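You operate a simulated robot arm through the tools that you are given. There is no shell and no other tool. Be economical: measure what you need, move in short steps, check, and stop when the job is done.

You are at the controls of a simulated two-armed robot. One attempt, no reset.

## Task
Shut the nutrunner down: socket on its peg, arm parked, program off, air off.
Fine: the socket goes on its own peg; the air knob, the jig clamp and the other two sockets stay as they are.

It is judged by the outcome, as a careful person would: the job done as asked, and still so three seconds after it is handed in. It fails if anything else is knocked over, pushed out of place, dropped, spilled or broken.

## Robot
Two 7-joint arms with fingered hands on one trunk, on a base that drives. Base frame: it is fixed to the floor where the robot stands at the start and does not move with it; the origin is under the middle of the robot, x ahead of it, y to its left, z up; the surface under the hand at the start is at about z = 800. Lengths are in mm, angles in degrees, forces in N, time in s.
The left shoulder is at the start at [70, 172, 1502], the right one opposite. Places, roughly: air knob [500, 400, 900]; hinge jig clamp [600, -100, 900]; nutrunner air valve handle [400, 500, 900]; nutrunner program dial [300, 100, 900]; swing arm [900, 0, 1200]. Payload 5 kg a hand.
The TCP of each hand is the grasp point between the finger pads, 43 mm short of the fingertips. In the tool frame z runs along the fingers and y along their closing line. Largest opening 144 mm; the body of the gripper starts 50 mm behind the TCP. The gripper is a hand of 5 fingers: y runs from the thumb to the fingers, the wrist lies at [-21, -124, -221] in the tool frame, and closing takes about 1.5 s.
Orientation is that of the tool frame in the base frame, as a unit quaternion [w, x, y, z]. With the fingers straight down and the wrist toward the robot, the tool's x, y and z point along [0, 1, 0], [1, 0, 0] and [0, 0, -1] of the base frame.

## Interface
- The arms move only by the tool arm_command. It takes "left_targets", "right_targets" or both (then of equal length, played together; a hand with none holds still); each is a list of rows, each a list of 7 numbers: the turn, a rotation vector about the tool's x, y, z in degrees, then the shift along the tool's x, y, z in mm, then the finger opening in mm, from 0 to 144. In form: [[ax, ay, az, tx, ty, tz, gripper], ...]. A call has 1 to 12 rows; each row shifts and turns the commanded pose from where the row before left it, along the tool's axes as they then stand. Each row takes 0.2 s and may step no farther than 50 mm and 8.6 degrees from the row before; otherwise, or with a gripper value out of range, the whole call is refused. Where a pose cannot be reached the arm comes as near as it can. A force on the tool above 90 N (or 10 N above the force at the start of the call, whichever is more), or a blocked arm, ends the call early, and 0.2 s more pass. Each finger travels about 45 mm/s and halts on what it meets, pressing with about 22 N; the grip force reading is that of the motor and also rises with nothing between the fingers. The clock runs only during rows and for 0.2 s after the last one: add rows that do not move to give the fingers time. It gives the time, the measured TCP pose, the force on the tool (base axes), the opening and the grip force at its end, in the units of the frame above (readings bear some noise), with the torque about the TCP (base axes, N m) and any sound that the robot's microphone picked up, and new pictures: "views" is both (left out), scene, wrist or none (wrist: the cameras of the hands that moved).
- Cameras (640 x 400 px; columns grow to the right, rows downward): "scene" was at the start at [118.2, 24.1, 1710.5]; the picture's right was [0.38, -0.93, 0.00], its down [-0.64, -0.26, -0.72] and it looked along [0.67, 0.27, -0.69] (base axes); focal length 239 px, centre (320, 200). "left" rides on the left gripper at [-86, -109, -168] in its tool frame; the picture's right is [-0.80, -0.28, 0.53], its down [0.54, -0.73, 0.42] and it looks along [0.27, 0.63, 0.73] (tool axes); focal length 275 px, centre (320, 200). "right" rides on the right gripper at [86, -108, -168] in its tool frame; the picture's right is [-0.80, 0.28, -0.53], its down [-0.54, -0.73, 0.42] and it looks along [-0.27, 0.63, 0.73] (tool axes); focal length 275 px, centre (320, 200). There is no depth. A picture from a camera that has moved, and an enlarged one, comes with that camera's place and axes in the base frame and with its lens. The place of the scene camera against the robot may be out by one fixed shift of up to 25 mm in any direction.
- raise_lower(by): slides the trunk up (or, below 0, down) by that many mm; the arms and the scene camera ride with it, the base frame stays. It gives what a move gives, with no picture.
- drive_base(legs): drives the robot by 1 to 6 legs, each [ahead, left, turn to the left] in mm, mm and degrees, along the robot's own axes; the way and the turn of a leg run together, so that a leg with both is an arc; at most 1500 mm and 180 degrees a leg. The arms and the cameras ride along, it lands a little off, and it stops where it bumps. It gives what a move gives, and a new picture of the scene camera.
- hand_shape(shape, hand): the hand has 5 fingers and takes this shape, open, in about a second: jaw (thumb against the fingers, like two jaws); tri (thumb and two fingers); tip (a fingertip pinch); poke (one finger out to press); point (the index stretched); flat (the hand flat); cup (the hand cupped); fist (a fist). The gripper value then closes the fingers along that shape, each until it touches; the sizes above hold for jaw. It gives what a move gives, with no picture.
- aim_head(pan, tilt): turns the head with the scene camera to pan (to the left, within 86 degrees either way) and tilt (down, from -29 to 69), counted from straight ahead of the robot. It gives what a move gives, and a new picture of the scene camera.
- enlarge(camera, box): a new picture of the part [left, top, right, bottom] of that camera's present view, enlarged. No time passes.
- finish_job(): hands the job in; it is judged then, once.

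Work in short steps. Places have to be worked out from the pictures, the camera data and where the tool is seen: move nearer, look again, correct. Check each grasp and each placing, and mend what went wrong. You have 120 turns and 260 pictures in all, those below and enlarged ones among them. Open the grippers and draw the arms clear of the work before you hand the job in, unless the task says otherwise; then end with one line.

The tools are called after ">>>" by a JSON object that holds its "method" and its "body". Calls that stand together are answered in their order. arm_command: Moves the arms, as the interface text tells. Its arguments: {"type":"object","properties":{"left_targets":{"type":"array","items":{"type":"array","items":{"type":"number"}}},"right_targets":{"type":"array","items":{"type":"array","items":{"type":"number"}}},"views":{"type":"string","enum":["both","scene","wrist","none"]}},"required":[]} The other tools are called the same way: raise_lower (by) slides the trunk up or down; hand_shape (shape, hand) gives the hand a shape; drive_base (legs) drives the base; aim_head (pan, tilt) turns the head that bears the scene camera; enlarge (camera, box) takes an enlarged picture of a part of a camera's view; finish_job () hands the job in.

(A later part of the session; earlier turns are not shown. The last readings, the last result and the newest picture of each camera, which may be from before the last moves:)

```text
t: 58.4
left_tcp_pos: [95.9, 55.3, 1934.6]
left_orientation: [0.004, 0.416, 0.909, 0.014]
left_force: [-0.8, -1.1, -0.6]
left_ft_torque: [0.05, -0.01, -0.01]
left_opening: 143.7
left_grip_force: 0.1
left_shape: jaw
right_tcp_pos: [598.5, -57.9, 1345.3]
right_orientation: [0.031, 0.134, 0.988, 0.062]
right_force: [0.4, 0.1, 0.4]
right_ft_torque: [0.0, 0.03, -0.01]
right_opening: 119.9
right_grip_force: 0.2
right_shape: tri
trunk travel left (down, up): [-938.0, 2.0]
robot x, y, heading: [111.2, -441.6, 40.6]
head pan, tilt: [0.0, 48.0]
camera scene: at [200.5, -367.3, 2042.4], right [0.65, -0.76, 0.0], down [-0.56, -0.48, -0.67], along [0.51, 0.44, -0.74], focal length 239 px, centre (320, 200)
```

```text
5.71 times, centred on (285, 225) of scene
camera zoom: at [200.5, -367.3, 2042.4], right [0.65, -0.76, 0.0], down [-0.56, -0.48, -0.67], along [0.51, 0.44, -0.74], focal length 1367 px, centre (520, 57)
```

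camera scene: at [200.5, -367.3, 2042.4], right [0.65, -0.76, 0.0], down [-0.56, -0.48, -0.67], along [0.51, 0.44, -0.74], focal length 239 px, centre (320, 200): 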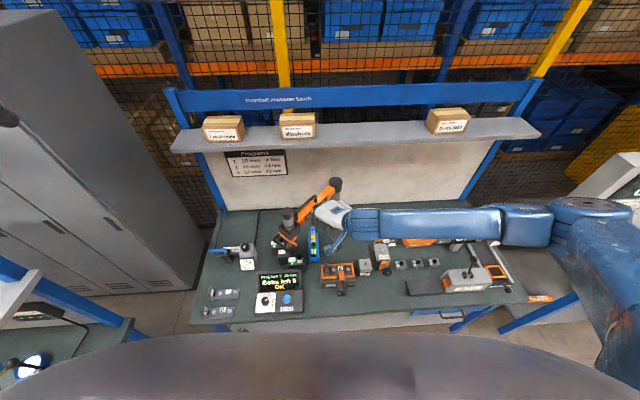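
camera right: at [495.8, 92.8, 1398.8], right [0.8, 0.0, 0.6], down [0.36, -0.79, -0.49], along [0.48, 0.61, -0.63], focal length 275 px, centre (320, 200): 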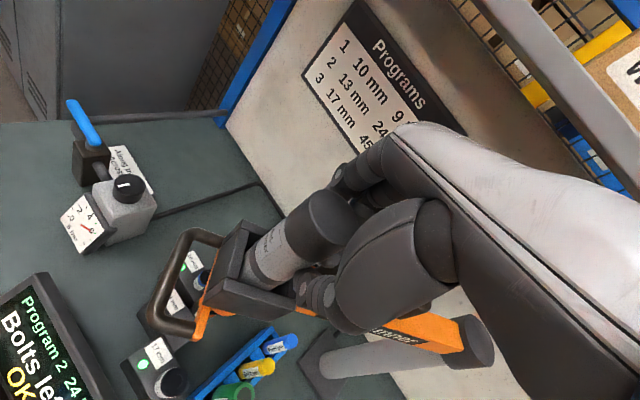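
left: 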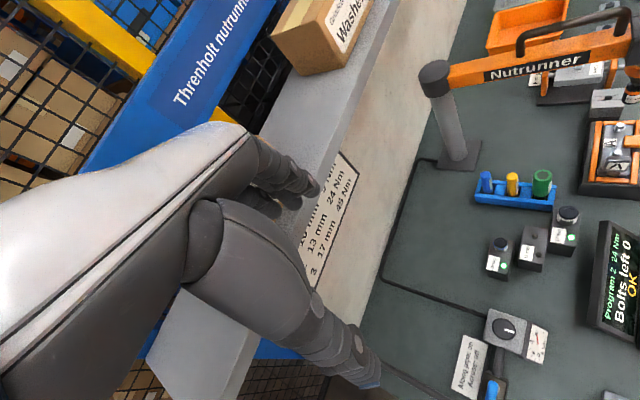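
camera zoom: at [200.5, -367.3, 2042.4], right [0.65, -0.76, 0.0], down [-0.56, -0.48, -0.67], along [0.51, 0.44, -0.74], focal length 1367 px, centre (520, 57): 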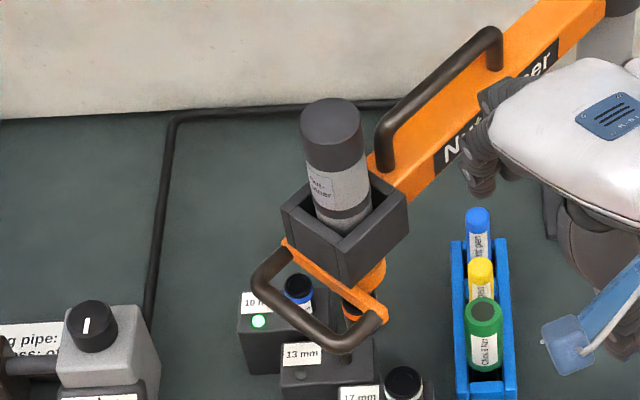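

The arm stays roughly where I left it. I lower the trunk 200 mm and bring the left hand toward a point above the loop bar.

>>> {"method": "raise_lower", "body": {"by": -200}}

>>> {"method": "arm_command", "body": {"left_targets": [[0, 0, 0, -15, 38, 25, 144], [0, 0, 0, -15, 38, 25, 144], [0, 0, 0, -15, 38, 25, 144], [0, 0, 0, -15, 38, 25, 144], [0, 0, 0, -15, 38, 25, 144], [0, 0, 0, -15, 38, 25, 144], [0, 0, 0, -15, 38, 25, 144], [0, 0, 0, -15, 38, 25, 144], [0, 0, 0, -15, 38, 25, 144], [0, 0, 0, -15, 38, 25, 144], [0, 0, 0, -15, 38, 25, 144]], "views": "none"}}

>>> {"method": "arm_command", "body": {"left_targets": [[0, 0, 8, 0, 0, 40, 144], [0, 0, 8, 0, 0, 40, 144], [0, 0, 8, 0, 0, 40, 144], [0, 0, 8, 0, 0, 0, 144], [0, 0, 8, 0, 0, 0, 144]]}}

```text
t: 60.5
left_tcp_pos: [94.6, 57.5, 1734.1]
left_orientation: [0.004, 0.418, 0.909, 0.013]
left_force: [-0.3, -0.1, 0.4]
left_ft_torque: [0.02, 0.0, 0.01]
left_opening: 144.0
left_grip_force: 0.0
left_shape: jaw
right_tcp_pos: [598.4, -55.4, 1144.4]
right_orientation: [0.031, 0.134, 0.989, 0.062]
right_force: [-0.9, 0.8, -0.1]
right_ft_torque: [-0.02, -0.02, 0.01]
right_opening: 119.7
right_grip_force: 0.1
right_shape: tri
trunk travel left (down, up): [-738.0, 202.0]
robot x, y, heading: [114.7, -444.5, 40.8]
head pan, tilt: [0.0, 48.0]
```

```text
t: 62.9
left_tcp_pos: [531.3, 212.4, 1471.6]
left_orientation: [0.003, 0.417, 0.909, 0.012]
left_force: [0.0, 0.0, -0.6]
left_ft_torque: [-0.02, 0.04, -0.04]
left_opening: 143.8
left_grip_force: 0.1
left_shape: jaw
right_tcp_pos: [601.5, -53.4, 1142.9]
right_orientation: [0.03, 0.134, 0.989, 0.061]
right_force: [1.2, 0.7, 0.5]
right_ft_torque: [-0.05, 0.06, 0.02]
right_opening: 119.8
right_grip_force: 0.0
right_shape: tri
trunk travel left (down, up): [-738.0, 202.0]
robot x, y, heading: [110.4, -441.1, 40.6]
head pan, tilt: [0.0, 48.0]
```

```text
t: 64.1
left_tcp_pos: [527.1, 213.9, 1350.8]
left_orientation: [0.0, 0.691, 0.723, 0.013]
left_force: [-0.1, -0.8, 0.6]
left_ft_torque: [0.03, 0.0, -0.01]
left_opening: 144.2
left_grip_force: 0.1
left_shape: jaw
right_tcp_pos: [598.6, -56.6, 1144.1]
right_orientation: [0.031, 0.133, 0.989, 0.061]
right_force: [-0.4, -1.0, 0.2]
right_ft_torque: [0.01, 0.02, 0.0]
right_opening: 119.6
right_grip_force: 0.1
right_shape: tri
trunk travel left (down, up): [-738.0, 202.0]
robot x, y, heading: [111.1, -444.3, 40.7]
head pan, tilt: [0.0, 48.0]
camera scene: at [200.3, -365.4, 1842.3], right [0.65, -0.76, 0.0], down [-0.56, -0.48, -0.67], along [0.51, 0.44, -0.74], focal length 239 px, centre (320, 200)
camera left: at [422.2, 118.6, 1514.7], right [-0.24, -0.8, -0.56], down [-0.74, 0.52, -0.42], along [0.63, 0.31, -0.71], focal length 275 px, centre (320, 200)
```

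scene: 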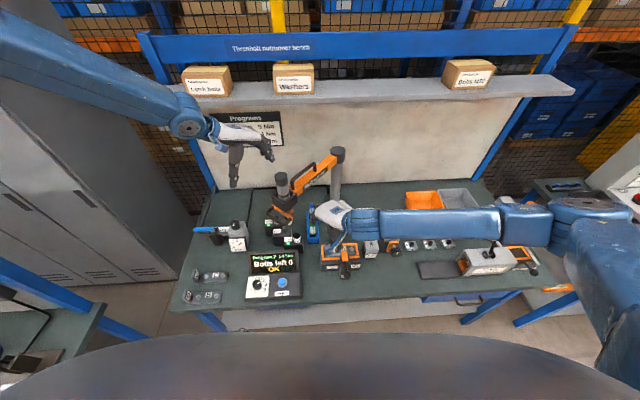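
left: 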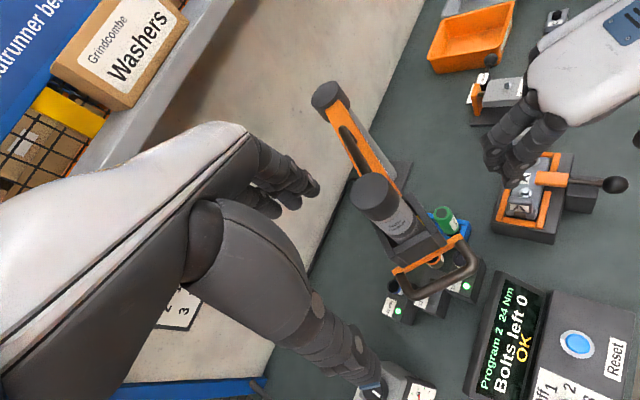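

The left hand is positioned well, closing line radial to the arm. I zoom in on the loop from the left camera.

>>> {"method": "enlarge", "body": {"camera": "left", "box": [330, 160, 510, 330]}}

>>> {"method": "enlarge", "body": {"camera": "scene", "box": [250, 160, 330, 250]}}

```text
2.35 times, centred on (420, 245) of left
camera zoom: at [422.2, 118.6, 1514.7], right [-0.24, -0.8, -0.56], down [-0.74, 0.52, -0.42], along [0.63, 0.31, -0.71], focal length 648 px, centre (85, 94)
```

zoom: 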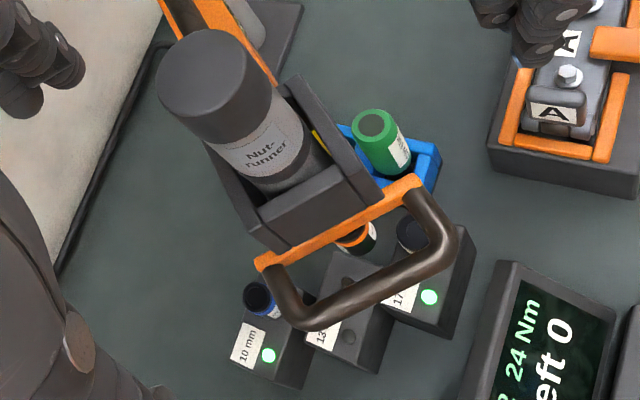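

```text
4.44 times, centred on (290, 205) of scene
camera zoom: at [200.3, -365.4, 1842.3], right [0.65, -0.76, 0.0], down [-0.56, -0.48, -0.67], along [0.51, 0.44, -0.74], focal length 1063 px, centre (453, 178)
```

zoom: 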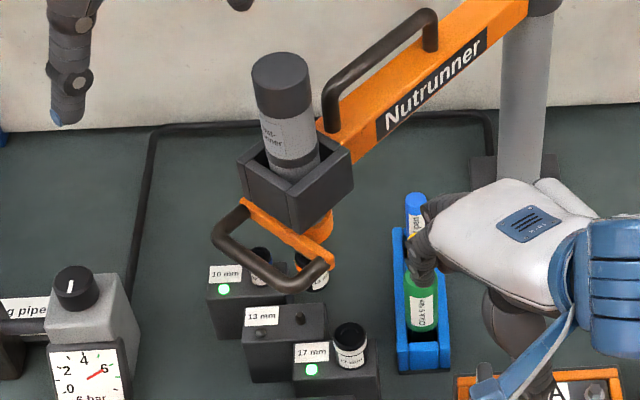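

I set the left hand to "tri" as well and move it lower above the loop's front bar for a second look (stereo).

>>> {"method": "hand_shape", "body": {"shape": "tri", "hand": "left"}}

>>> {"method": "arm_command", "body": {"left_targets": [[0, 0, 0, -8, 3, 40, 100], [0, 0, 0, -8, 3, 40, 100], [0, 0, 0, -8, 4, 40, 100], [0, 0, 0, -8, 4, 40, 100]], "views": "wrist"}}

>>> {"method": "enlarge", "body": {"camera": "scene", "box": [220, 130, 340, 250]}}

```text
t: 65.0
left_tcp_pos: [527.6, 214.8, 1349.8]
left_orientation: [-0.002, 0.69, 0.724, 0.015]
left_force: [0.0, 0.7, -0.2]
left_ft_torque: [0.0, 0.01, 0.02]
left_opening: 144.0
left_grip_force: 0.1
left_shape: tri
right_tcp_pos: [599.7, -54.4, 1143.7]
right_orientation: [0.031, 0.135, 0.989, 0.06]
right_force: [0.6, -0.7, 0.1]
right_ft_torque: [-0.04, -0.02, -0.02]
right_opening: 119.8
right_grip_force: 0.1
right_shape: tri
trunk travel left (down, up): [-738.0, 202.0]
robot x, y, heading: [112.6, -438.0, 40.7]
head pan, tilt: [0.0, 48.0]
```

```text
t: 66.0
left_tcp_pos: [529.4, 186.2, 1214.4]
left_orientation: [-0.001, 0.703, 0.711, 0.014]
left_force: [0.2, -0.4, 0.4]
left_ft_torque: [0.03, 0.07, 0.0]
left_opening: 100.3
left_grip_force: 0.1
left_shape: tri
left hand out of reach, approached as far as the arm can: row 4
right_tcp_pos: [600.7, -57.3, 1144.0]
right_orientation: [0.031, 0.135, 0.988, 0.062]
right_force: [0.7, -1.2, -0.3]
right_ft_torque: [0.03, 0.0, 0.01]
right_opening: 120.0
right_grip_force: 0.1
right_shape: tri
trunk travel left (down, up): [-738.0, 202.0]
robot x, y, heading: [110.2, -440.3, 40.4]
head pan, tilt: [0.0, 48.0]
camera left: at [421.5, 94.2, 1379.3], right [-0.26, -0.79, -0.56], down [-0.73, 0.54, -0.42], along [0.64, 0.29, -0.72], focal length 275 px, centre (320, 200)
```

left: 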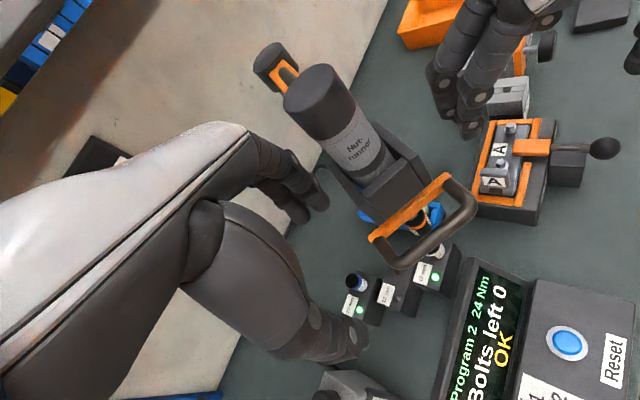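

```text
3.33 times, centred on (280, 190) of scene
camera zoom: at [202.5, -366.9, 1842.3], right [0.65, -0.76, 0.0], down [-0.57, -0.48, -0.67], along [0.51, 0.44, -0.74], focal length 797 px, centre (453, 233)
```

zoom: 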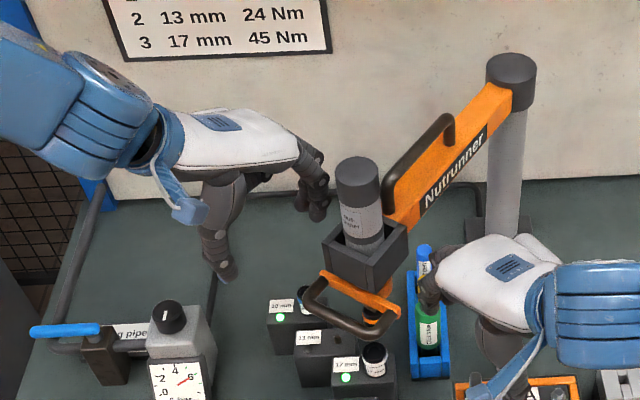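

The left fingers brushed the cap and nudged the arm to about 187°; no harm, but the left hand isn't comfortable here. Better: the right hand regrips the cap, sets the angle, then presses the cap with closed fingers. I lift the left hand away, and raise the trunk again.

>>> {"method": "arm_command", "body": {"left_targets": [[0, 0, 0, 0, -20, -40, 100], [0, 0, 0, 10, -20, -40, 100], [0, 0, 0, 30, -20, -20, 100], [0, 0, 0, 45, 0, 0, 100], [0, 0, 0, 45, 0, 0, 100]], "views": "none"}}

>>> {"method": "raise_lower", "body": {"by": 200}}

>>> {"method": "aim_head", "body": {"pan": 5, "tilt": 48}}

>>> {"method": "enlarge", "body": {"camera": "scene", "box": [260, 170, 380, 270]}}

```text
t: 67.2
left_tcp_pos: [464.2, 313.0, 1311.8]
left_orientation: [-0.002, 0.703, 0.711, 0.013]
left_force: [0.6, 1.0, -0.2]
left_ft_torque: [-0.04, 0.03, -0.02]
left_opening: 100.2
left_grip_force: 0.0
left_shape: tri
right_tcp_pos: [599.9, -54.4, 1142.9]
right_orientation: [0.032, 0.134, 0.989, 0.061]
right_force: [0.1, -0.6, -0.1]
right_ft_torque: [-0.01, 0.02, 0.0]
right_opening: 119.7
right_grip_force: 0.2
right_shape: tri
trunk travel left (down, up): [-738.0, 202.0]
robot x, y, heading: [110.5, -439.9, 40.3]
head pan, tilt: [0.0, 48.0]
```

```text
t: 69.4
left_tcp_pos: [463.2, 311.0, 1512.5]
left_orientation: [-0.002, 0.703, 0.711, 0.013]
left_force: [0.4, -0.2, -0.4]
left_ft_torque: [-0.01, 0.02, 0.02]
left_opening: 100.2
left_grip_force: 0.0
left_shape: tri
right_tcp_pos: [598.6, -55.2, 1344.7]
right_orientation: [0.031, 0.134, 0.989, 0.062]
right_force: [0.7, 0.1, 0.4]
right_ft_torque: [-0.03, -0.03, 0.06]
right_opening: 119.9
right_grip_force: 0.1
right_shape: tri
trunk travel left (down, up): [-938.0, 2.0]
robot x, y, heading: [111.5, -441.0, 40.8]
head pan, tilt: [0.0, 48.0]
```

```text
t: 70.1
left_tcp_pos: [462.7, 312.4, 1514.1]
left_orientation: [-0.001, 0.703, 0.711, 0.013]
left_force: [-0.6, -0.6, -0.1]
left_ft_torque: [0.03, -0.04, 0.01]
left_opening: 99.9
left_grip_force: 0.2
left_shape: tri
right_tcp_pos: [597.9, -53.5, 1344.1]
right_orientation: [0.031, 0.135, 0.988, 0.062]
right_force: [1.4, -0.4, -0.8]
right_ft_torque: [-0.01, 0.02, -0.02]
right_opening: 119.9
right_grip_force: 0.1
right_shape: tri
trunk travel left (down, up): [-938.0, 2.0]
robot x, y, heading: [110.5, -441.7, 40.5]
head pan, tilt: [5.0, 48.0]
camera scene: at [195.6, -358.9, 2042.2], right [0.71, -0.7, 0.0], down [-0.52, -0.53, -0.67], along [0.47, 0.48, -0.74], focal length 239 px, centre (320, 200)
```

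scene: 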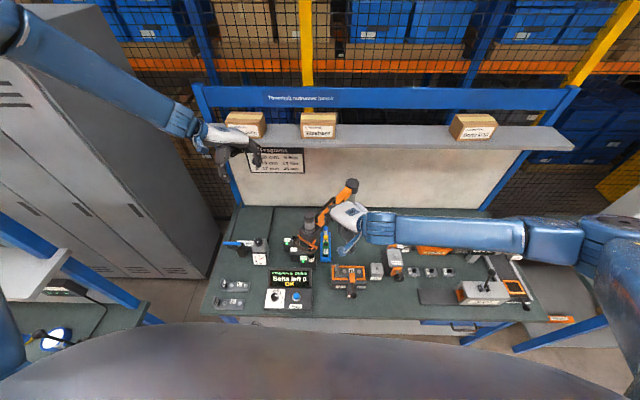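

```text
4.00 times, centred on (320, 220) of scene
camera zoom: at [195.6, -358.9, 2042.2], right [0.71, -0.7, 0.0], down [-0.52, -0.53, -0.67], along [0.47, 0.48, -0.74], focal length 957 px, centre (320, 120)
```

zoom: 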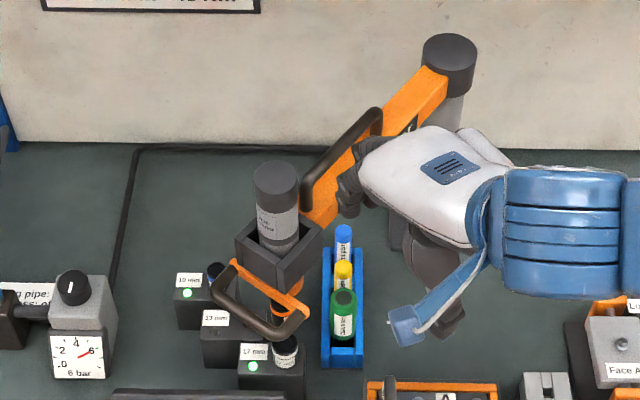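

The arm rests at about 187° (spindle ≈(613,122)). I bring the open right hand back over the cap.

>>> {"method": "arm_command", "body": {"right_targets": [[0, 0, 0, 7, 43, 4, 110], [0, 0, 0, 8, 43, 5, 110], [0, 0, 0, 8, 43, 5, 110], [0, 0, 0, 8, 43, 5, 110]], "views": "wrist"}}

>>> {"method": "enlarge", "body": {"camera": "scene", "box": [260, 170, 380, 270]}}

```text
t: 71.1
left_tcp_pos: [463.5, 313.3, 1512.9]
left_orientation: [0.0, 0.702, 0.712, 0.014]
left_force: [0.0, 0.1, 0.2]
left_ft_torque: [-0.02, 0.01, -0.01]
left_opening: 100.1
left_grip_force: 0.1
left_shape: tri
right_tcp_pos: [617.4, 118.1, 1345.2]
right_orientation: [0.032, 0.135, 0.989, 0.061]
right_force: [0.3, 0.7, 0.1]
right_ft_torque: [0.04, 0.0, 0.0]
right_opening: 110.3
right_grip_force: 0.0
right_shape: tri
trunk travel left (down, up): [-938.0, 2.0]
robot x, y, heading: [111.3, -440.3, 40.5]
head pan, tilt: [5.0, 48.0]
camera right: at [492.7, 20.0, 1492.1], right [0.8, 0.0, 0.6], down [0.36, -0.79, -0.49], along [0.48, 0.61, -0.63], focal length 275 px, centre (320, 200)
```

right: 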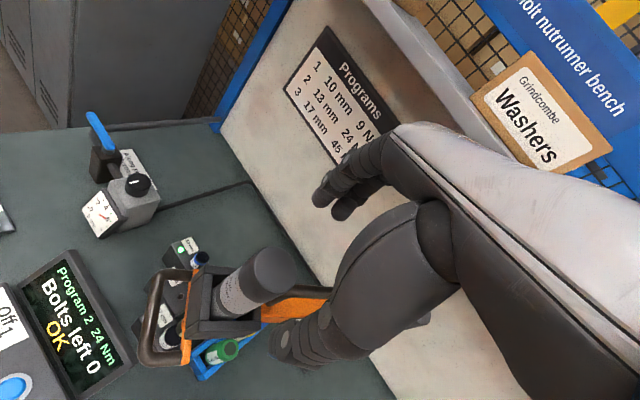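

```text
4.00 times, centred on (320, 220) of scene
camera zoom: at [195.0, -356.9, 2042.1], right [0.71, -0.7, 0.0], down [-0.52, -0.53, -0.67], along [0.47, 0.48, -0.74], focal length 957 px, centre (320, 120)
```

zoom: 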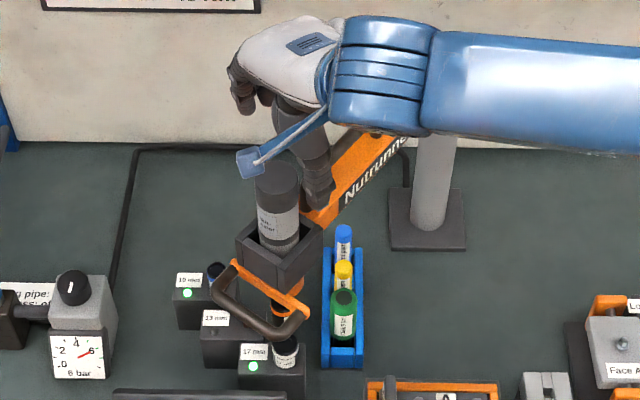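

Cap is at about (610,126). I descend around it and close.

>>> {"method": "arm_command", "body": {"right_targets": [[0, 0, 0, 3.5, -3, 31, 110], [0, 0, 0, 3.5, -3, 31, 110], [0, 0, 0, 3.5, -3, 31, 110], [0, 0, 0, 0, 0, 0, 85], [0, 0, 0, 0, 0, 0, 70], [0, 0, 0, 0, 0, 0, 60], [0, 0, 0, 0, 0, 0, 50], [0, 0, 0, 0, 0, 0, 40], [0, 0, 0, 0, 0, 0, 40], [0, 0, 0, 0, 0, 0, 40], [0, 0, 0, 0, 0, 0, 40]], "views": "wrist"}}

>>> {"method": "enlarge", "body": {"camera": "scene", "box": [270, 190, 350, 270]}}

```text
t: 73.5
left_tcp_pos: [462.2, 312.6, 1512.8]
left_orientation: [0.0, 0.702, 0.712, 0.014]
left_force: [-0.7, -0.5, 0.0]
left_ft_torque: [0.03, 0.02, 0.05]
left_opening: 100.1
left_grip_force: 0.0
left_shape: tri
right_tcp_pos: [608.5, 123.3, 1253.2]
right_orientation: [0.031, 0.135, 0.988, 0.061]
right_force: [-2.2, -2.3, -0.6]
right_ft_torque: [-0.06, 0.04, 0.04]
right_opening: 40.8
right_grip_force: 0.1
right_shape: tri
trunk travel left (down, up): [-938.0, 2.0]
robot x, y, heading: [110.3, -439.9, 40.5]
head pan, tilt: [5.0, 48.0]
camera right: at [483.8, 25.3, 1399.0], right [0.8, 0.0, 0.6], down [0.36, -0.79, -0.49], along [0.48, 0.61, -0.63], focal length 275 px, centre (320, 200)
```

right: 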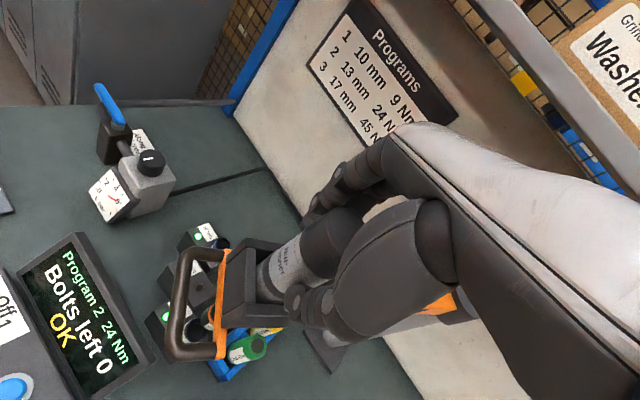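

```text
5.00 times, centred on (310, 230) of scene
camera zoom: at [195.1, -359.3, 2042.2], right [0.71, -0.7, 0.0], down [-0.52, -0.53, -0.67], along [0.47, 0.48, -0.74], focal length 1196 px, centre (370, 50)
```

zoom: 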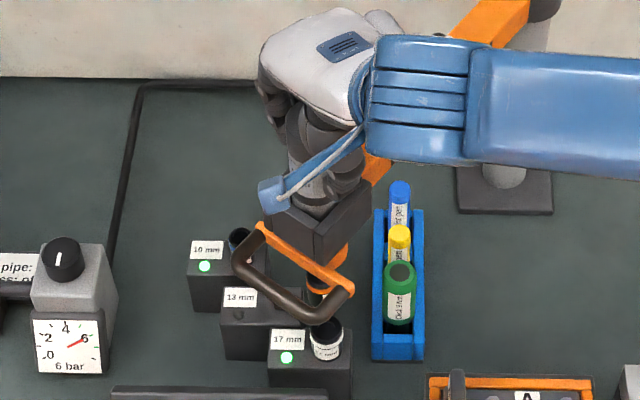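

It hasn't pressed yet (opening at the commanded 40). I close a little more, then swing toward the peg.

>>> {"method": "arm_command", "body": {"right_targets": [[0, 0, 0, 0, 0, 0, 25], [0, 0, 0, 0, 0, 0, 25], [0, 0, 0, 0, 0, 0, 25], [0, 0, 0, 4, 12, 1, 25], [0, 0, 0, 4, 12, 1, 25], [0, 0, 0, 4, 12, 1, 25], [0, 0, 0, 4, 12, 1, 25], [0, 0, 0, 3, 12, 1, 25], [0, 0, 0, 2, 10, 1, 25]], "views": "none"}}

>>> {"method": "enlarge", "body": {"camera": "scene", "box": [280, 215, 330, 265]}}

>>> {"method": "enlarge", "body": {"camera": "right", "box": [120, 200, 320, 360]}}

```text
t: 75.5
left_tcp_pos: [461.3, 314.6, 1512.5]
left_orientation: [0.0, 0.703, 0.711, 0.014]
left_force: [0.2, 0.6, -0.4]
left_ft_torque: [-0.03, -0.03, 0.0]
left_opening: 100.4
left_grip_force: 0.1
left_shape: tri
right_tcp_pos: [608.6, 199.2, 1252.2]
right_orientation: [0.032, 0.134, 0.989, 0.061]
right_force: [-3.7, -2.7, -11.6]
right_ft_torque: [-0.25, 0.16, -0.28]
right_opening: 34.7
right_grip_force: 21.7
right_shape: tri
trunk travel left (down, up): [-938.0, 2.0]
robot x, y, heading: [106.6, -439.4, 40.5]
head pan, tilt: [5.0, 48.0]
```

```text
8.00 times, centred on (305, 240) of scene
camera zoom: at [194.9, -356.0, 2042.1], right [0.71, -0.7, 0.0], down [-0.52, -0.53, -0.67], along [0.47, 0.48, -0.74], focal length 1914 px, centre (440, -120)
```

zoom: 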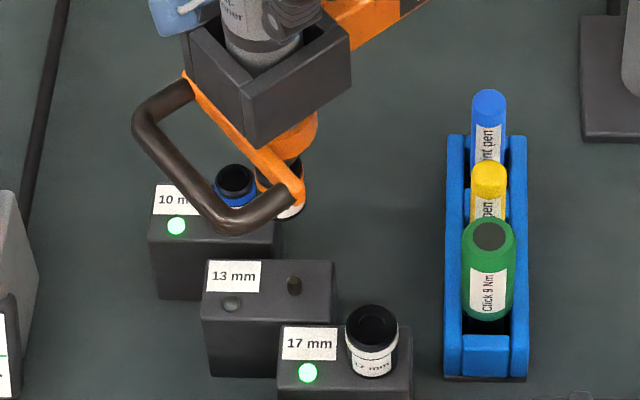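

```text
2.50 times, centred on (220, 280) of right
camera zoom: at [484.8, 100.6, 1399.8], right [0.8, 0.0, 0.6], down [0.37, -0.79, -0.49], along [0.48, 0.61, -0.63], focal length 688 px, centre (570, 0)
```

zoom: 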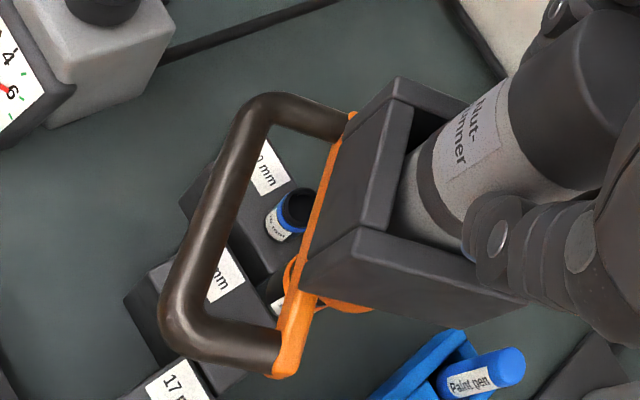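

The socket's axis looks about 5 mm too far (+y) of the peg. I shift back 5 mm and check with more zoom.

>>> {"method": "arm_command", "body": {"right_targets": [[0, 0, 0, -0.7, -2.5, 0, 25], [0, 0, 0, -0.7, -2.5, 0, 25], [0, 0, 0, 0, 0, 0, 25]], "views": "none"}}

>>> {"method": "enlarge", "body": {"camera": "scene", "box": [290, 225, 320, 255]}}

```text
t: 76.3
left_tcp_pos: [462.3, 313.0, 1512.6]
left_orientation: [-0.001, 0.703, 0.711, 0.013]
left_force: [0.3, 0.8, 0.1]
left_ft_torque: [0.01, 0.01, 0.01]
left_opening: 100.5
left_grip_force: 0.0
left_shape: tri
right_tcp_pos: [608.4, 194.0, 1253.8]
right_orientation: [0.032, 0.134, 0.989, 0.061]
right_force: [-4.2, 0.8, -15.4]
right_ft_torque: [-0.05, 0.14, -0.2]
right_opening: 34.7
right_grip_force: 22.2
right_shape: tri
trunk travel left (down, up): [-938.0, 2.0]
robot x, y, heading: [111.9, -441.5, 40.4]
head pan, tilt: [5.0, 48.0]
```

```text
13.33 times, centred on (305, 240) of scene
camera zoom: at [195.6, -356.7, 2042.1], right [0.71, -0.7, 0.0], down [-0.52, -0.53, -0.67], along [0.47, 0.48, -0.74], focal length 3189 px, centre (520, -333)
```

zoom: 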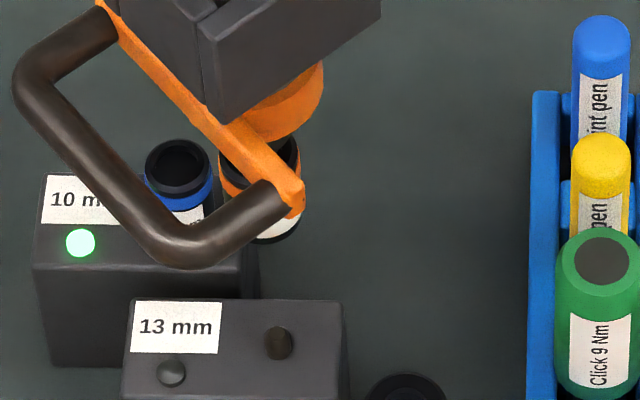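

Alignment is now within about 1 mm. I open the fingers carefully, rise, and check that the arm stays.

>>> {"method": "arm_command", "body": {"right_targets": [[0, 0, 0, 0, 0, 0, 45], [0, 0, 0, 0, 0, 0, 55], [0, 0, 0, 0, 0, 0, 70], [0, 0, 0, 0, 0, 0, 85], [0, 0, 0, 0, 0, 0, 100], [0, 0, 0, 0, 1, -20, 100], [0, 0, 0, 0, 2, -35, 100], [0, 0, 0, 0, 2, -40, 100]], "views": "wrist"}}

>>> {"method": "enlarge", "body": {"camera": "scene", "box": [290, 225, 320, 255]}}

```text
t: 78.1
left_tcp_pos: [462.8, 311.1, 1514.1]
left_orientation: [-0.001, 0.703, 0.711, 0.014]
left_force: [0.2, -0.4, -0.2]
left_ft_torque: [0.03, 0.0, 0.01]
left_opening: 100.4
left_grip_force: 0.1
left_shape: tri
right_tcp_pos: [604.6, 183.8, 1348.1]
right_orientation: [0.032, 0.135, 0.988, 0.061]
right_force: [-1.1, -1.0, 0.0]
right_ft_torque: [0.03, -0.07, -0.01]
right_opening: 99.6
right_grip_force: 0.0
right_shape: tri
trunk travel left (down, up): [-938.0, 2.0]
robot x, y, heading: [114.1, -442.6, 40.6]
head pan, tilt: [5.0, 48.0]
camera right: at [480.4, 84.6, 1494.6], right [0.8, 0.0, 0.6], down [0.36, -0.79, -0.49], along [0.48, 0.61, -0.63], focal length 275 px, centre (320, 200)
```

right: 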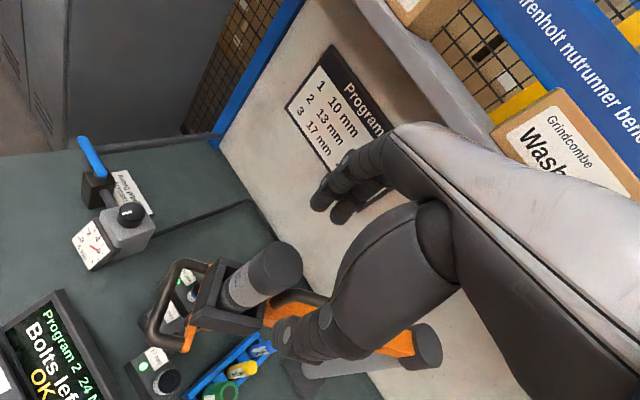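

```text
13.33 times, centred on (305, 240) of scene
camera zoom: at [195.2, -359.7, 2042.2], right [0.71, -0.7, 0.0], down [-0.52, -0.53, -0.67], along [0.47, 0.48, -0.74], focal length 3189 px, centre (520, -333)
```

zoom: 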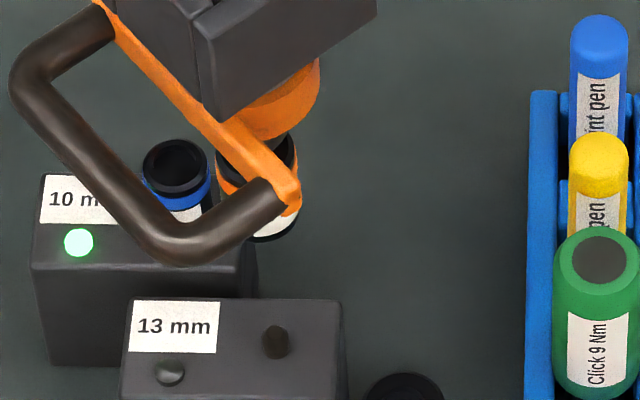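

The arm stayed aligned. I close the right fingers into a beak, centre it over the cap and look.

>>> {"method": "arm_command", "body": {"right_targets": [[0, 0, 0, -1.8, 8.7, 0, 70], [0, 0, 0, 0, 0, 0, 40], [0, 0, 0, 0, 0, 0, 20], [0, 0, 0, 0, 0, 0, 0], [0, 0, 0, 0, 0, 0, 0], [0, 0, 0, 0, 0, 0, 0], [0, 0, 0, 0, 0, 0, 0], [0, 0, 0, 0, 0, 0, 0], [0, 0, 0, 0, 0, 0, 0], [0, 0, 0, 0, 0, 0, 0]], "views": "wrist"}}

>>> {"method": "enlarge", "body": {"camera": "scene", "box": [270, 170, 350, 250]}}

```text
t: 80.3
left_tcp_pos: [461.8, 313.8, 1513.6]
left_orientation: [-0.001, 0.703, 0.711, 0.014]
left_force: [1.4, 0.4, -0.1]
left_ft_torque: [-0.02, -0.03, 0.01]
left_opening: 100.1
left_grip_force: 0.0
left_shape: tri
right_tcp_pos: [608.9, 193.0, 1348.3]
right_orientation: [0.031, 0.134, 0.989, 0.062]
right_force: [-0.2, 0.3, 0.6]
right_ft_torque: [0.01, 0.03, -0.02]
right_opening: 0.2
right_grip_force: 21.9
right_shape: tri
trunk travel left (down, up): [-938.0, 2.0]
robot x, y, heading: [110.5, -442.9, 40.4]
head pan, tilt: [5.0, 48.0]
camera right: at [484.9, 93.8, 1495.1], right [0.8, 0.0, 0.6], down [0.36, -0.79, -0.49], along [0.48, 0.61, -0.63], focal length 275 px, centre (320, 200)
```

right: 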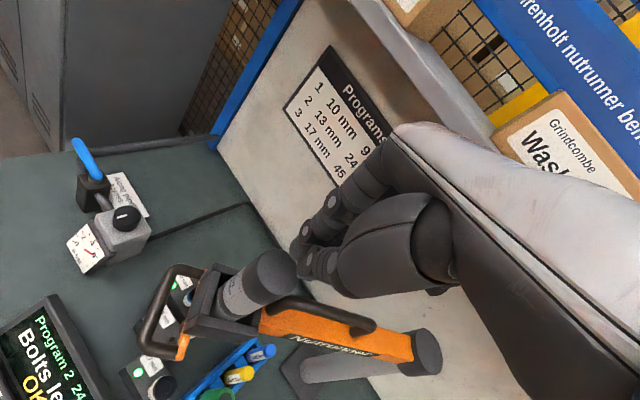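

```text
5.00 times, centred on (310, 210) of scene
camera zoom: at [195.6, -358.8, 2042.2], right [0.71, -0.7, 0.0], down [-0.52, -0.53, -0.67], along [0.47, 0.48, -0.74], focal length 1196 px, centre (370, 150)
```

zoom: 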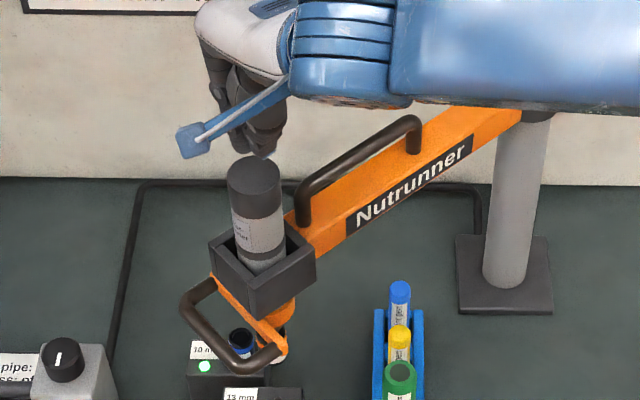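

The beak's tip is a few mm above the cap and about 9 mm to its right. I correct that and descend to contact.

>>> {"method": "arm_command", "body": {"right_targets": [[0, 0, 0, 7, 4, 0, 0], [0, 0, 0, 0.4, -1.2, 9, 0], [0, 0, 0, 0.4, -1.2, 9, 0], [0, 0, 0, 0.4, -1.2, 9, 0]], "views": "wrist"}}

>>> {"method": "enlarge", "body": {"camera": "scene", "box": [270, 180, 350, 260]}}

```text
t: 81.3
left_tcp_pos: [463.1, 313.2, 1514.7]
left_orientation: [-0.001, 0.703, 0.712, 0.013]
left_force: [-0.3, 0.1, -0.5]
left_ft_torque: [-0.01, 0.01, -0.03]
left_opening: 100.3
left_grip_force: 0.0
left_shape: tri
right_tcp_pos: [602.0, 199.6, 1321.8]
right_orientation: [0.032, 0.134, 0.989, 0.062]
right_force: [-0.6, 0.2, 1.1]
right_ft_torque: [-0.01, 0.01, 0.02]
right_opening: 0.1
right_grip_force: 21.7
right_shape: tri
trunk travel left (down, up): [-938.0, 2.0]
robot x, y, heading: [113.3, -441.1, 40.5]
head pan, tilt: [5.0, 48.0]
camera right: at [477.1, 100.8, 1468.9], right [0.8, 0.0, 0.6], down [0.36, -0.79, -0.49], along [0.48, 0.61, -0.63], focal length 275 px, centre (320, 200)
```

right: 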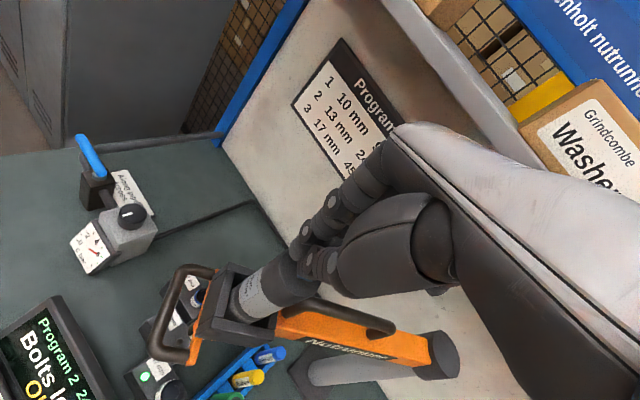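

```text
5.00 times, centred on (310, 220) of scene
camera zoom: at [195.8, -359.0, 2042.2], right [0.71, -0.7, 0.0], down [-0.52, -0.53, -0.67], along [0.47, 0.48, -0.74], focal length 1196 px, centre (370, 100)
```

zoom: 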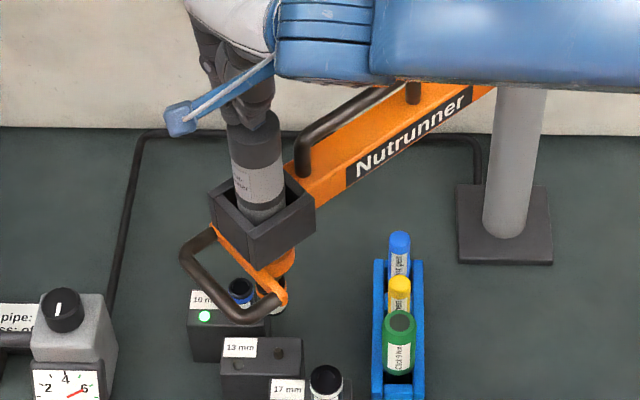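

Nearly in contact. I press down 40 mm in small rows and check.

>>> {"method": "arm_command", "body": {"right_targets": [[0, 0, 0, 0.4, -1.2, 9, 0], [0, 0, 0, 0.4, -1.2, 9, 0], [0, 0, 0, 0.4, -1.2, 9, 0], [0, 0, 0, 0.4, -1.2, 9, 0], [0, 0, 0, 0.2, -0.6, 5, 0]], "views": "none"}}

>>> {"method": "enlarge", "body": {"camera": "scene", "box": [275, 195, 335, 255]}}

>>> {"method": "enlarge", "body": {"camera": "right", "box": [120, 200, 360, 400]}}

```text
t: 82.5
left_tcp_pos: [462.4, 311.9, 1513.6]
left_orientation: [-0.001, 0.702, 0.712, 0.014]
left_force: [-0.4, 0.3, -0.4]
left_ft_torque: [-0.01, -0.01, 0.03]
left_opening: 100.2
left_grip_force: 0.2
left_shape: tri
right_tcp_pos: [599.5, 200.5, 1281.2]
right_orientation: [0.031, 0.134, 0.989, 0.061]
right_force: [-0.9, -2.2, 5.0]
right_ft_torque: [-0.11, 0.06, 0.01]
right_opening: 0.0
right_grip_force: 21.9
right_shape: tri
trunk travel left (down, up): [-938.0, 2.0]
robot x, y, heading: [107.8, -441.3, 40.8]
head pan, tilt: [5.0, 48.0]
```

```text
6.67 times, centred on (305, 225) of scene
camera zoom: at [194.8, -359.7, 2042.3], right [0.71, -0.7, 0.0], down [-0.52, -0.53, -0.67], along [0.47, 0.48, -0.74], focal length 1595 px, centre (420, 33)
```

zoom: 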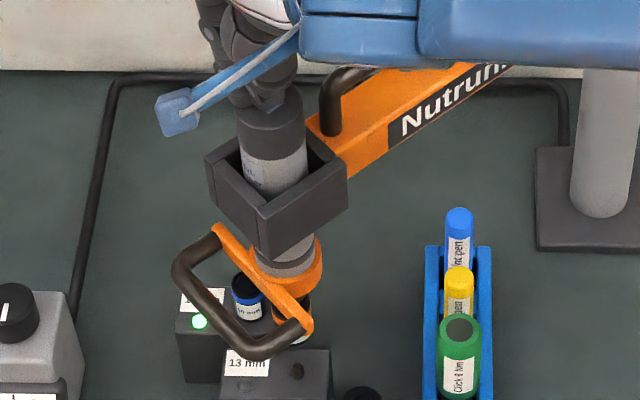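

```text
2.00 times, centred on (240, 300) of right
camera zoom: at [476.4, 100.4, 1428.6], right [0.8, 0.0, 0.6], down [0.37, -0.79, -0.49], along [0.48, 0.61, -0.63], focal length 551 px, centre (480, 0)
```

zoom: 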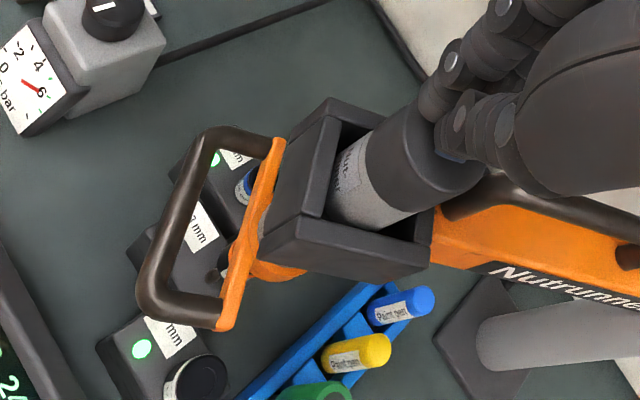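

The tool comes down with only 5 N. I continue 30 mm and check alignment with the peg.

>>> {"method": "arm_command", "body": {"right_targets": [[0, 0, 0, 0.4, -1.2, 8, 0], [0, 0, 0, 0.4, -1.2, 8, 0], [0, 0, 0, 0.4, -1.2, 8, 0], [0, 0, 0, 0.4, -1.2, 8, 0]], "views": "none"}}

>>> {"method": "enlarge", "body": {"camera": "scene", "box": [280, 215, 320, 255]}}

>>> {"method": "enlarge", "body": {"camera": "right", "box": [120, 200, 360, 400]}}

```text
t: 83.5
left_tcp_pos: [462.7, 311.7, 1512.6]
left_orientation: [-0.001, 0.703, 0.711, 0.014]
left_force: [-0.4, -0.6, 0.7]
left_ft_torque: [-0.04, 0.04, -0.01]
left_opening: 100.1
left_grip_force: 0.0
left_shape: tri
right_tcp_pos: [601.5, 198.6, 1250.9]
right_orientation: [0.032, 0.133, 0.989, 0.061]
right_force: [-1.4, -0.1, 6.5]
right_ft_torque: [-0.05, 0.1, -0.03]
right_opening: 0.0
right_grip_force: 22.0
right_shape: tri
trunk travel left (down, up): [-938.0, 2.0]
robot x, y, heading: [108.7, -441.0, 40.7]
head pan, tilt: [5.0, 48.0]
```

```text
10.00 times, centred on (300, 235) of scene
camera zoom: at [194.5, -359.5, 2042.3], right [0.71, -0.7, 0.0], down [-0.52, -0.53, -0.67], along [0.47, 0.48, -0.74], focal length 2392 px, centre (520, -150)
```

zoom: 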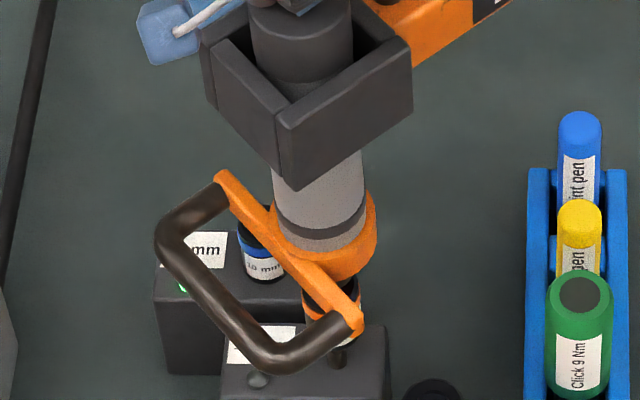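

```text
2.00 times, centred on (240, 300) of right
camera zoom: at [476.5, 99.4, 1396.8], right [0.8, 0.0, 0.6], down [0.37, -0.79, -0.49], along [0.48, 0.61, -0.63], focal length 551 px, centre (480, 0)
```

zoom: 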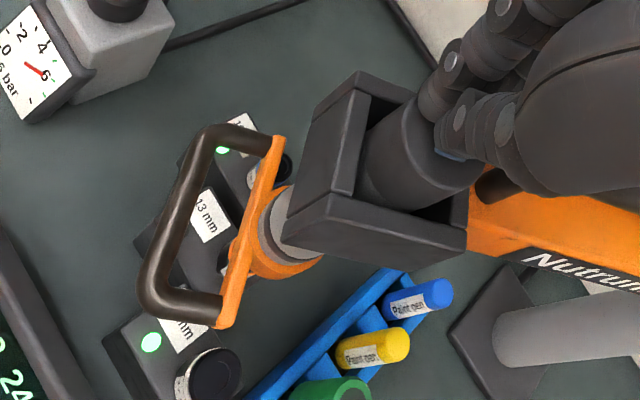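

The socket is right over the peg now. I zoom in once more before engaging.

>>> {"method": "enlarge", "body": {"camera": "scene", "box": [296, 238, 312, 254]}}

>>> {"method": "enlarge", "body": {"camera": "right", "box": [200, 290, 280, 360]}}

>>> {"method": "enlarge", "body": {"camera": "left", "box": [320, 150, 560, 350]}}

```text
16.00 times, centred on (304, 246) of scene
camera zoom: at [194.5, -359.5, 2042.3], right [0.71, -0.7, 0.0], down [-0.52, -0.53, -0.67], along [0.47, 0.48, -0.74], focal length 3827 px, centre (576, -536)
```

zoom: 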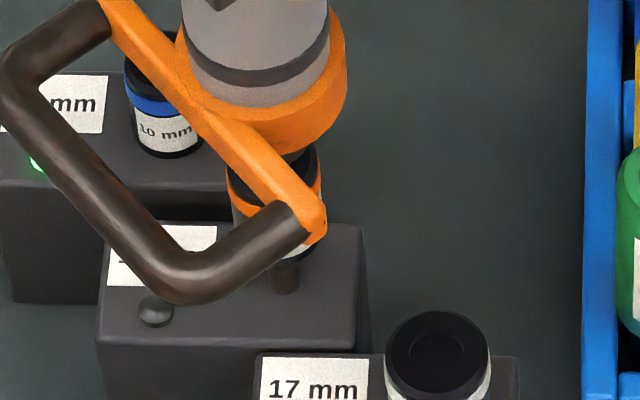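

```text
5.71 times, centred on (240, 325) of right
camera zoom: at [476.5, 99.4, 1396.8], right [0.8, 0.0, 0.6], down [0.37, -0.79, -0.49], along [0.48, 0.61, -0.63], focal length 1573 px, centre (777, -514)
```

zoom: 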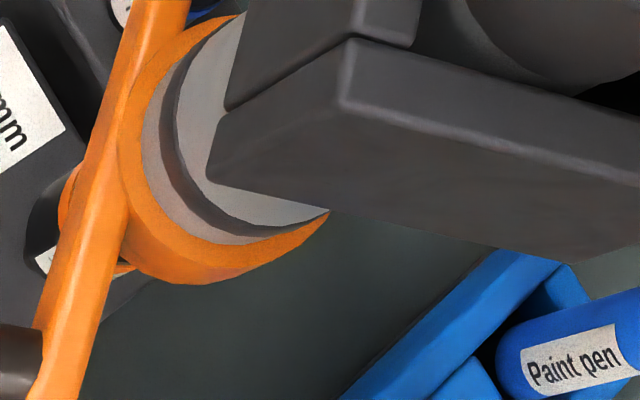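

```text
2.00 times, centred on (440, 250) of left
camera zoom: at [353.3, 220.9, 1678.4], right [-0.26, -0.79, -0.56], down [-0.72, 0.54, -0.43], along [0.64, 0.29, -0.71], focal length 551 px, centre (80, 100)
```

zoom: 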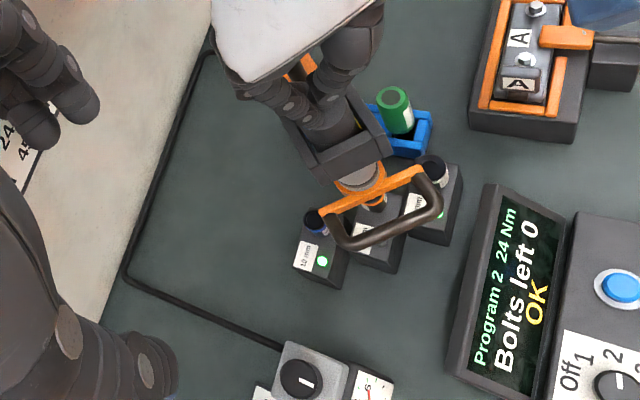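

Ring centre and peg agree within about 1 mm. I press on down to seat it.

>>> {"method": "arm_command", "body": {"right_targets": [[0, 0, 0, 0.3, -0.9, 7, 0], [0, 0, 0, 0.3, -0.9, 7, 0], [0, 0, 0, 0.3, -0.9, 7, 0], [0, 0, 0, 0.3, -0.9, 7, 0]], "views": "none"}}

>>> {"method": "enlarge", "body": {"camera": "scene", "box": [290, 230, 320, 260]}}

```text
t: 84.5
left_tcp_pos: [461.7, 310.5, 1513.1]
left_orientation: [-0.001, 0.703, 0.711, 0.014]
left_force: [0.0, 0.0, -1.0]
left_ft_torque: [0.01, 0.02, -0.02]
left_opening: 100.2
left_grip_force: 0.0
left_shape: tri
right_tcp_pos: [599.7, 198.8, 1221.6]
right_orientation: [0.031, 0.134, 0.989, 0.062]
right_force: [-0.1, -3.0, 7.2]
right_ft_torque: [-0.18, 0.05, 0.0]
right_opening: 0.0
right_grip_force: 22.1
right_shape: tri
trunk travel left (down, up): [-938.0, 2.0]
robot x, y, heading: [107.6, -438.9, 40.5]
head pan, tilt: [5.0, 48.0]
```

```text
13.33 times, centred on (305, 245) of scene
camera zoom: at [194.9, -360.3, 2042.3], right [0.71, -0.7, 0.0], down [-0.52, -0.53, -0.67], along [0.47, 0.48, -0.74], focal length 3189 px, centre (520, -400)
```

zoom: 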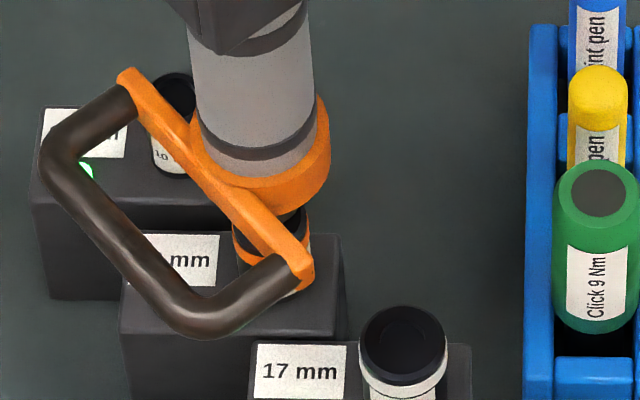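

The socket slid over the peg without resistance. I continue until it bottoms out.

>>> {"method": "arm_command", "body": {"right_targets": [[0, 0, 0, 0.2, -0.7, 5, 0], [0, 0, 0, 0.2, -0.7, 5, 0], [0, 0, 0, 0.2, -0.7, 5, 0], [0, 0, 0, 0.2, -0.7, 5, 0], [0, 0, 0, 0, 0, 0, 0]], "views": "none"}}

>>> {"method": "enlarge", "body": {"camera": "scene", "box": [290, 230, 320, 260]}}

```text
t: 85.7
left_tcp_pos: [457.2, 303.1, 1519.5]
left_orientation: [-0.001, 0.703, 0.711, 0.018]
left_force: [-0.2, -0.9, 0.4]
left_ft_torque: [-0.03, -0.02, 0.04]
left_opening: 100.1
left_grip_force: 0.1
left_shape: tri
right_tcp_pos: [599.7, 197.1, 1212.5]
right_orientation: [0.032, 0.134, 0.988, 0.068]
right_force: [-1.4, -12.8, 71.2]
right_ft_torque: [-0.74, 0.25, -0.03]
right_opening: 0.0
right_grip_force: 22.0
right_shape: tri
trunk travel left (down, up): [-938.0, 2.0]
robot x, y, heading: [109.9, -439.1, 40.7]
head pan, tilt: [5.0, 48.0]
```

```text
13.33 times, centred on (305, 245) of scene
camera zoom: at [188.4, -370.6, 2043.7], right [0.71, -0.7, 0.0], down [-0.52, -0.53, -0.67], along [0.47, 0.48, -0.74], focal length 3189 px, centre (520, -400)
```

zoom: 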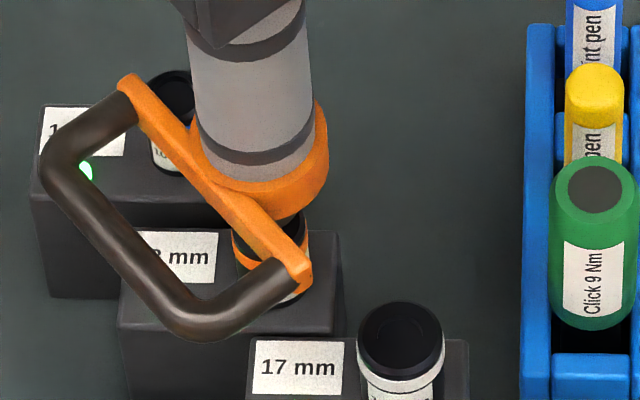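

It bottomed out with 71 N. I let it rise gently and see whether the socket stays on the peg.

>>> {"method": "arm_command", "body": {"right_targets": [[0, 0, 0, -0.3, 1.0, -10, 0], [0, 0, 0, -0.4, 1.2, -10, 0], [0, 0, 0, -0.4, 1.2, -10, 0], [0, 0, 0, -0.4, 1.2, -10, 0], [0, 0, 0, 0, 0, 0, 0]], "views": "none"}}

>>> {"method": "enlarge", "body": {"camera": "scene", "box": [290, 230, 320, 260]}}

```text
t: 86.9
left_tcp_pos: [461.8, 311.7, 1514.1]
left_orientation: [-0.002, 0.703, 0.711, 0.014]
left_force: [0.3, -0.3, -0.3]
left_ft_torque: [0.02, -0.03, 0.01]
left_opening: 100.0
left_grip_force: 0.0
left_shape: tri
right_tcp_pos: [600.0, 198.6, 1240.2]
right_orientation: [0.03, 0.134, 0.989, 0.061]
right_force: [-0.9, -3.3, 7.2]
right_ft_torque: [-0.17, 0.06, 0.0]
right_opening: 0.0
right_grip_force: 22.0
right_shape: tri
trunk travel left (down, up): [-938.0, 2.0]
robot x, y, heading: [112.9, -437.6, 40.5]
head pan, tilt: [5.0, 48.0]
```

```text
13.33 times, centred on (305, 245) of scene
camera zoom: at [195.4, -359.4, 2042.2], right [0.71, -0.7, 0.0], down [-0.52, -0.53, -0.67], along [0.47, 0.48, -0.74], focal length 3189 px, centre (520, -400)
```

zoom: 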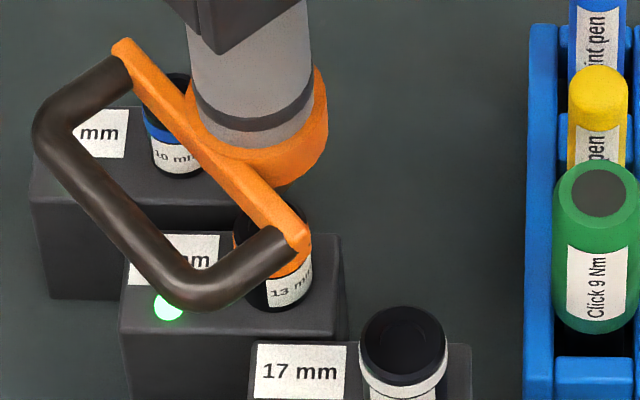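

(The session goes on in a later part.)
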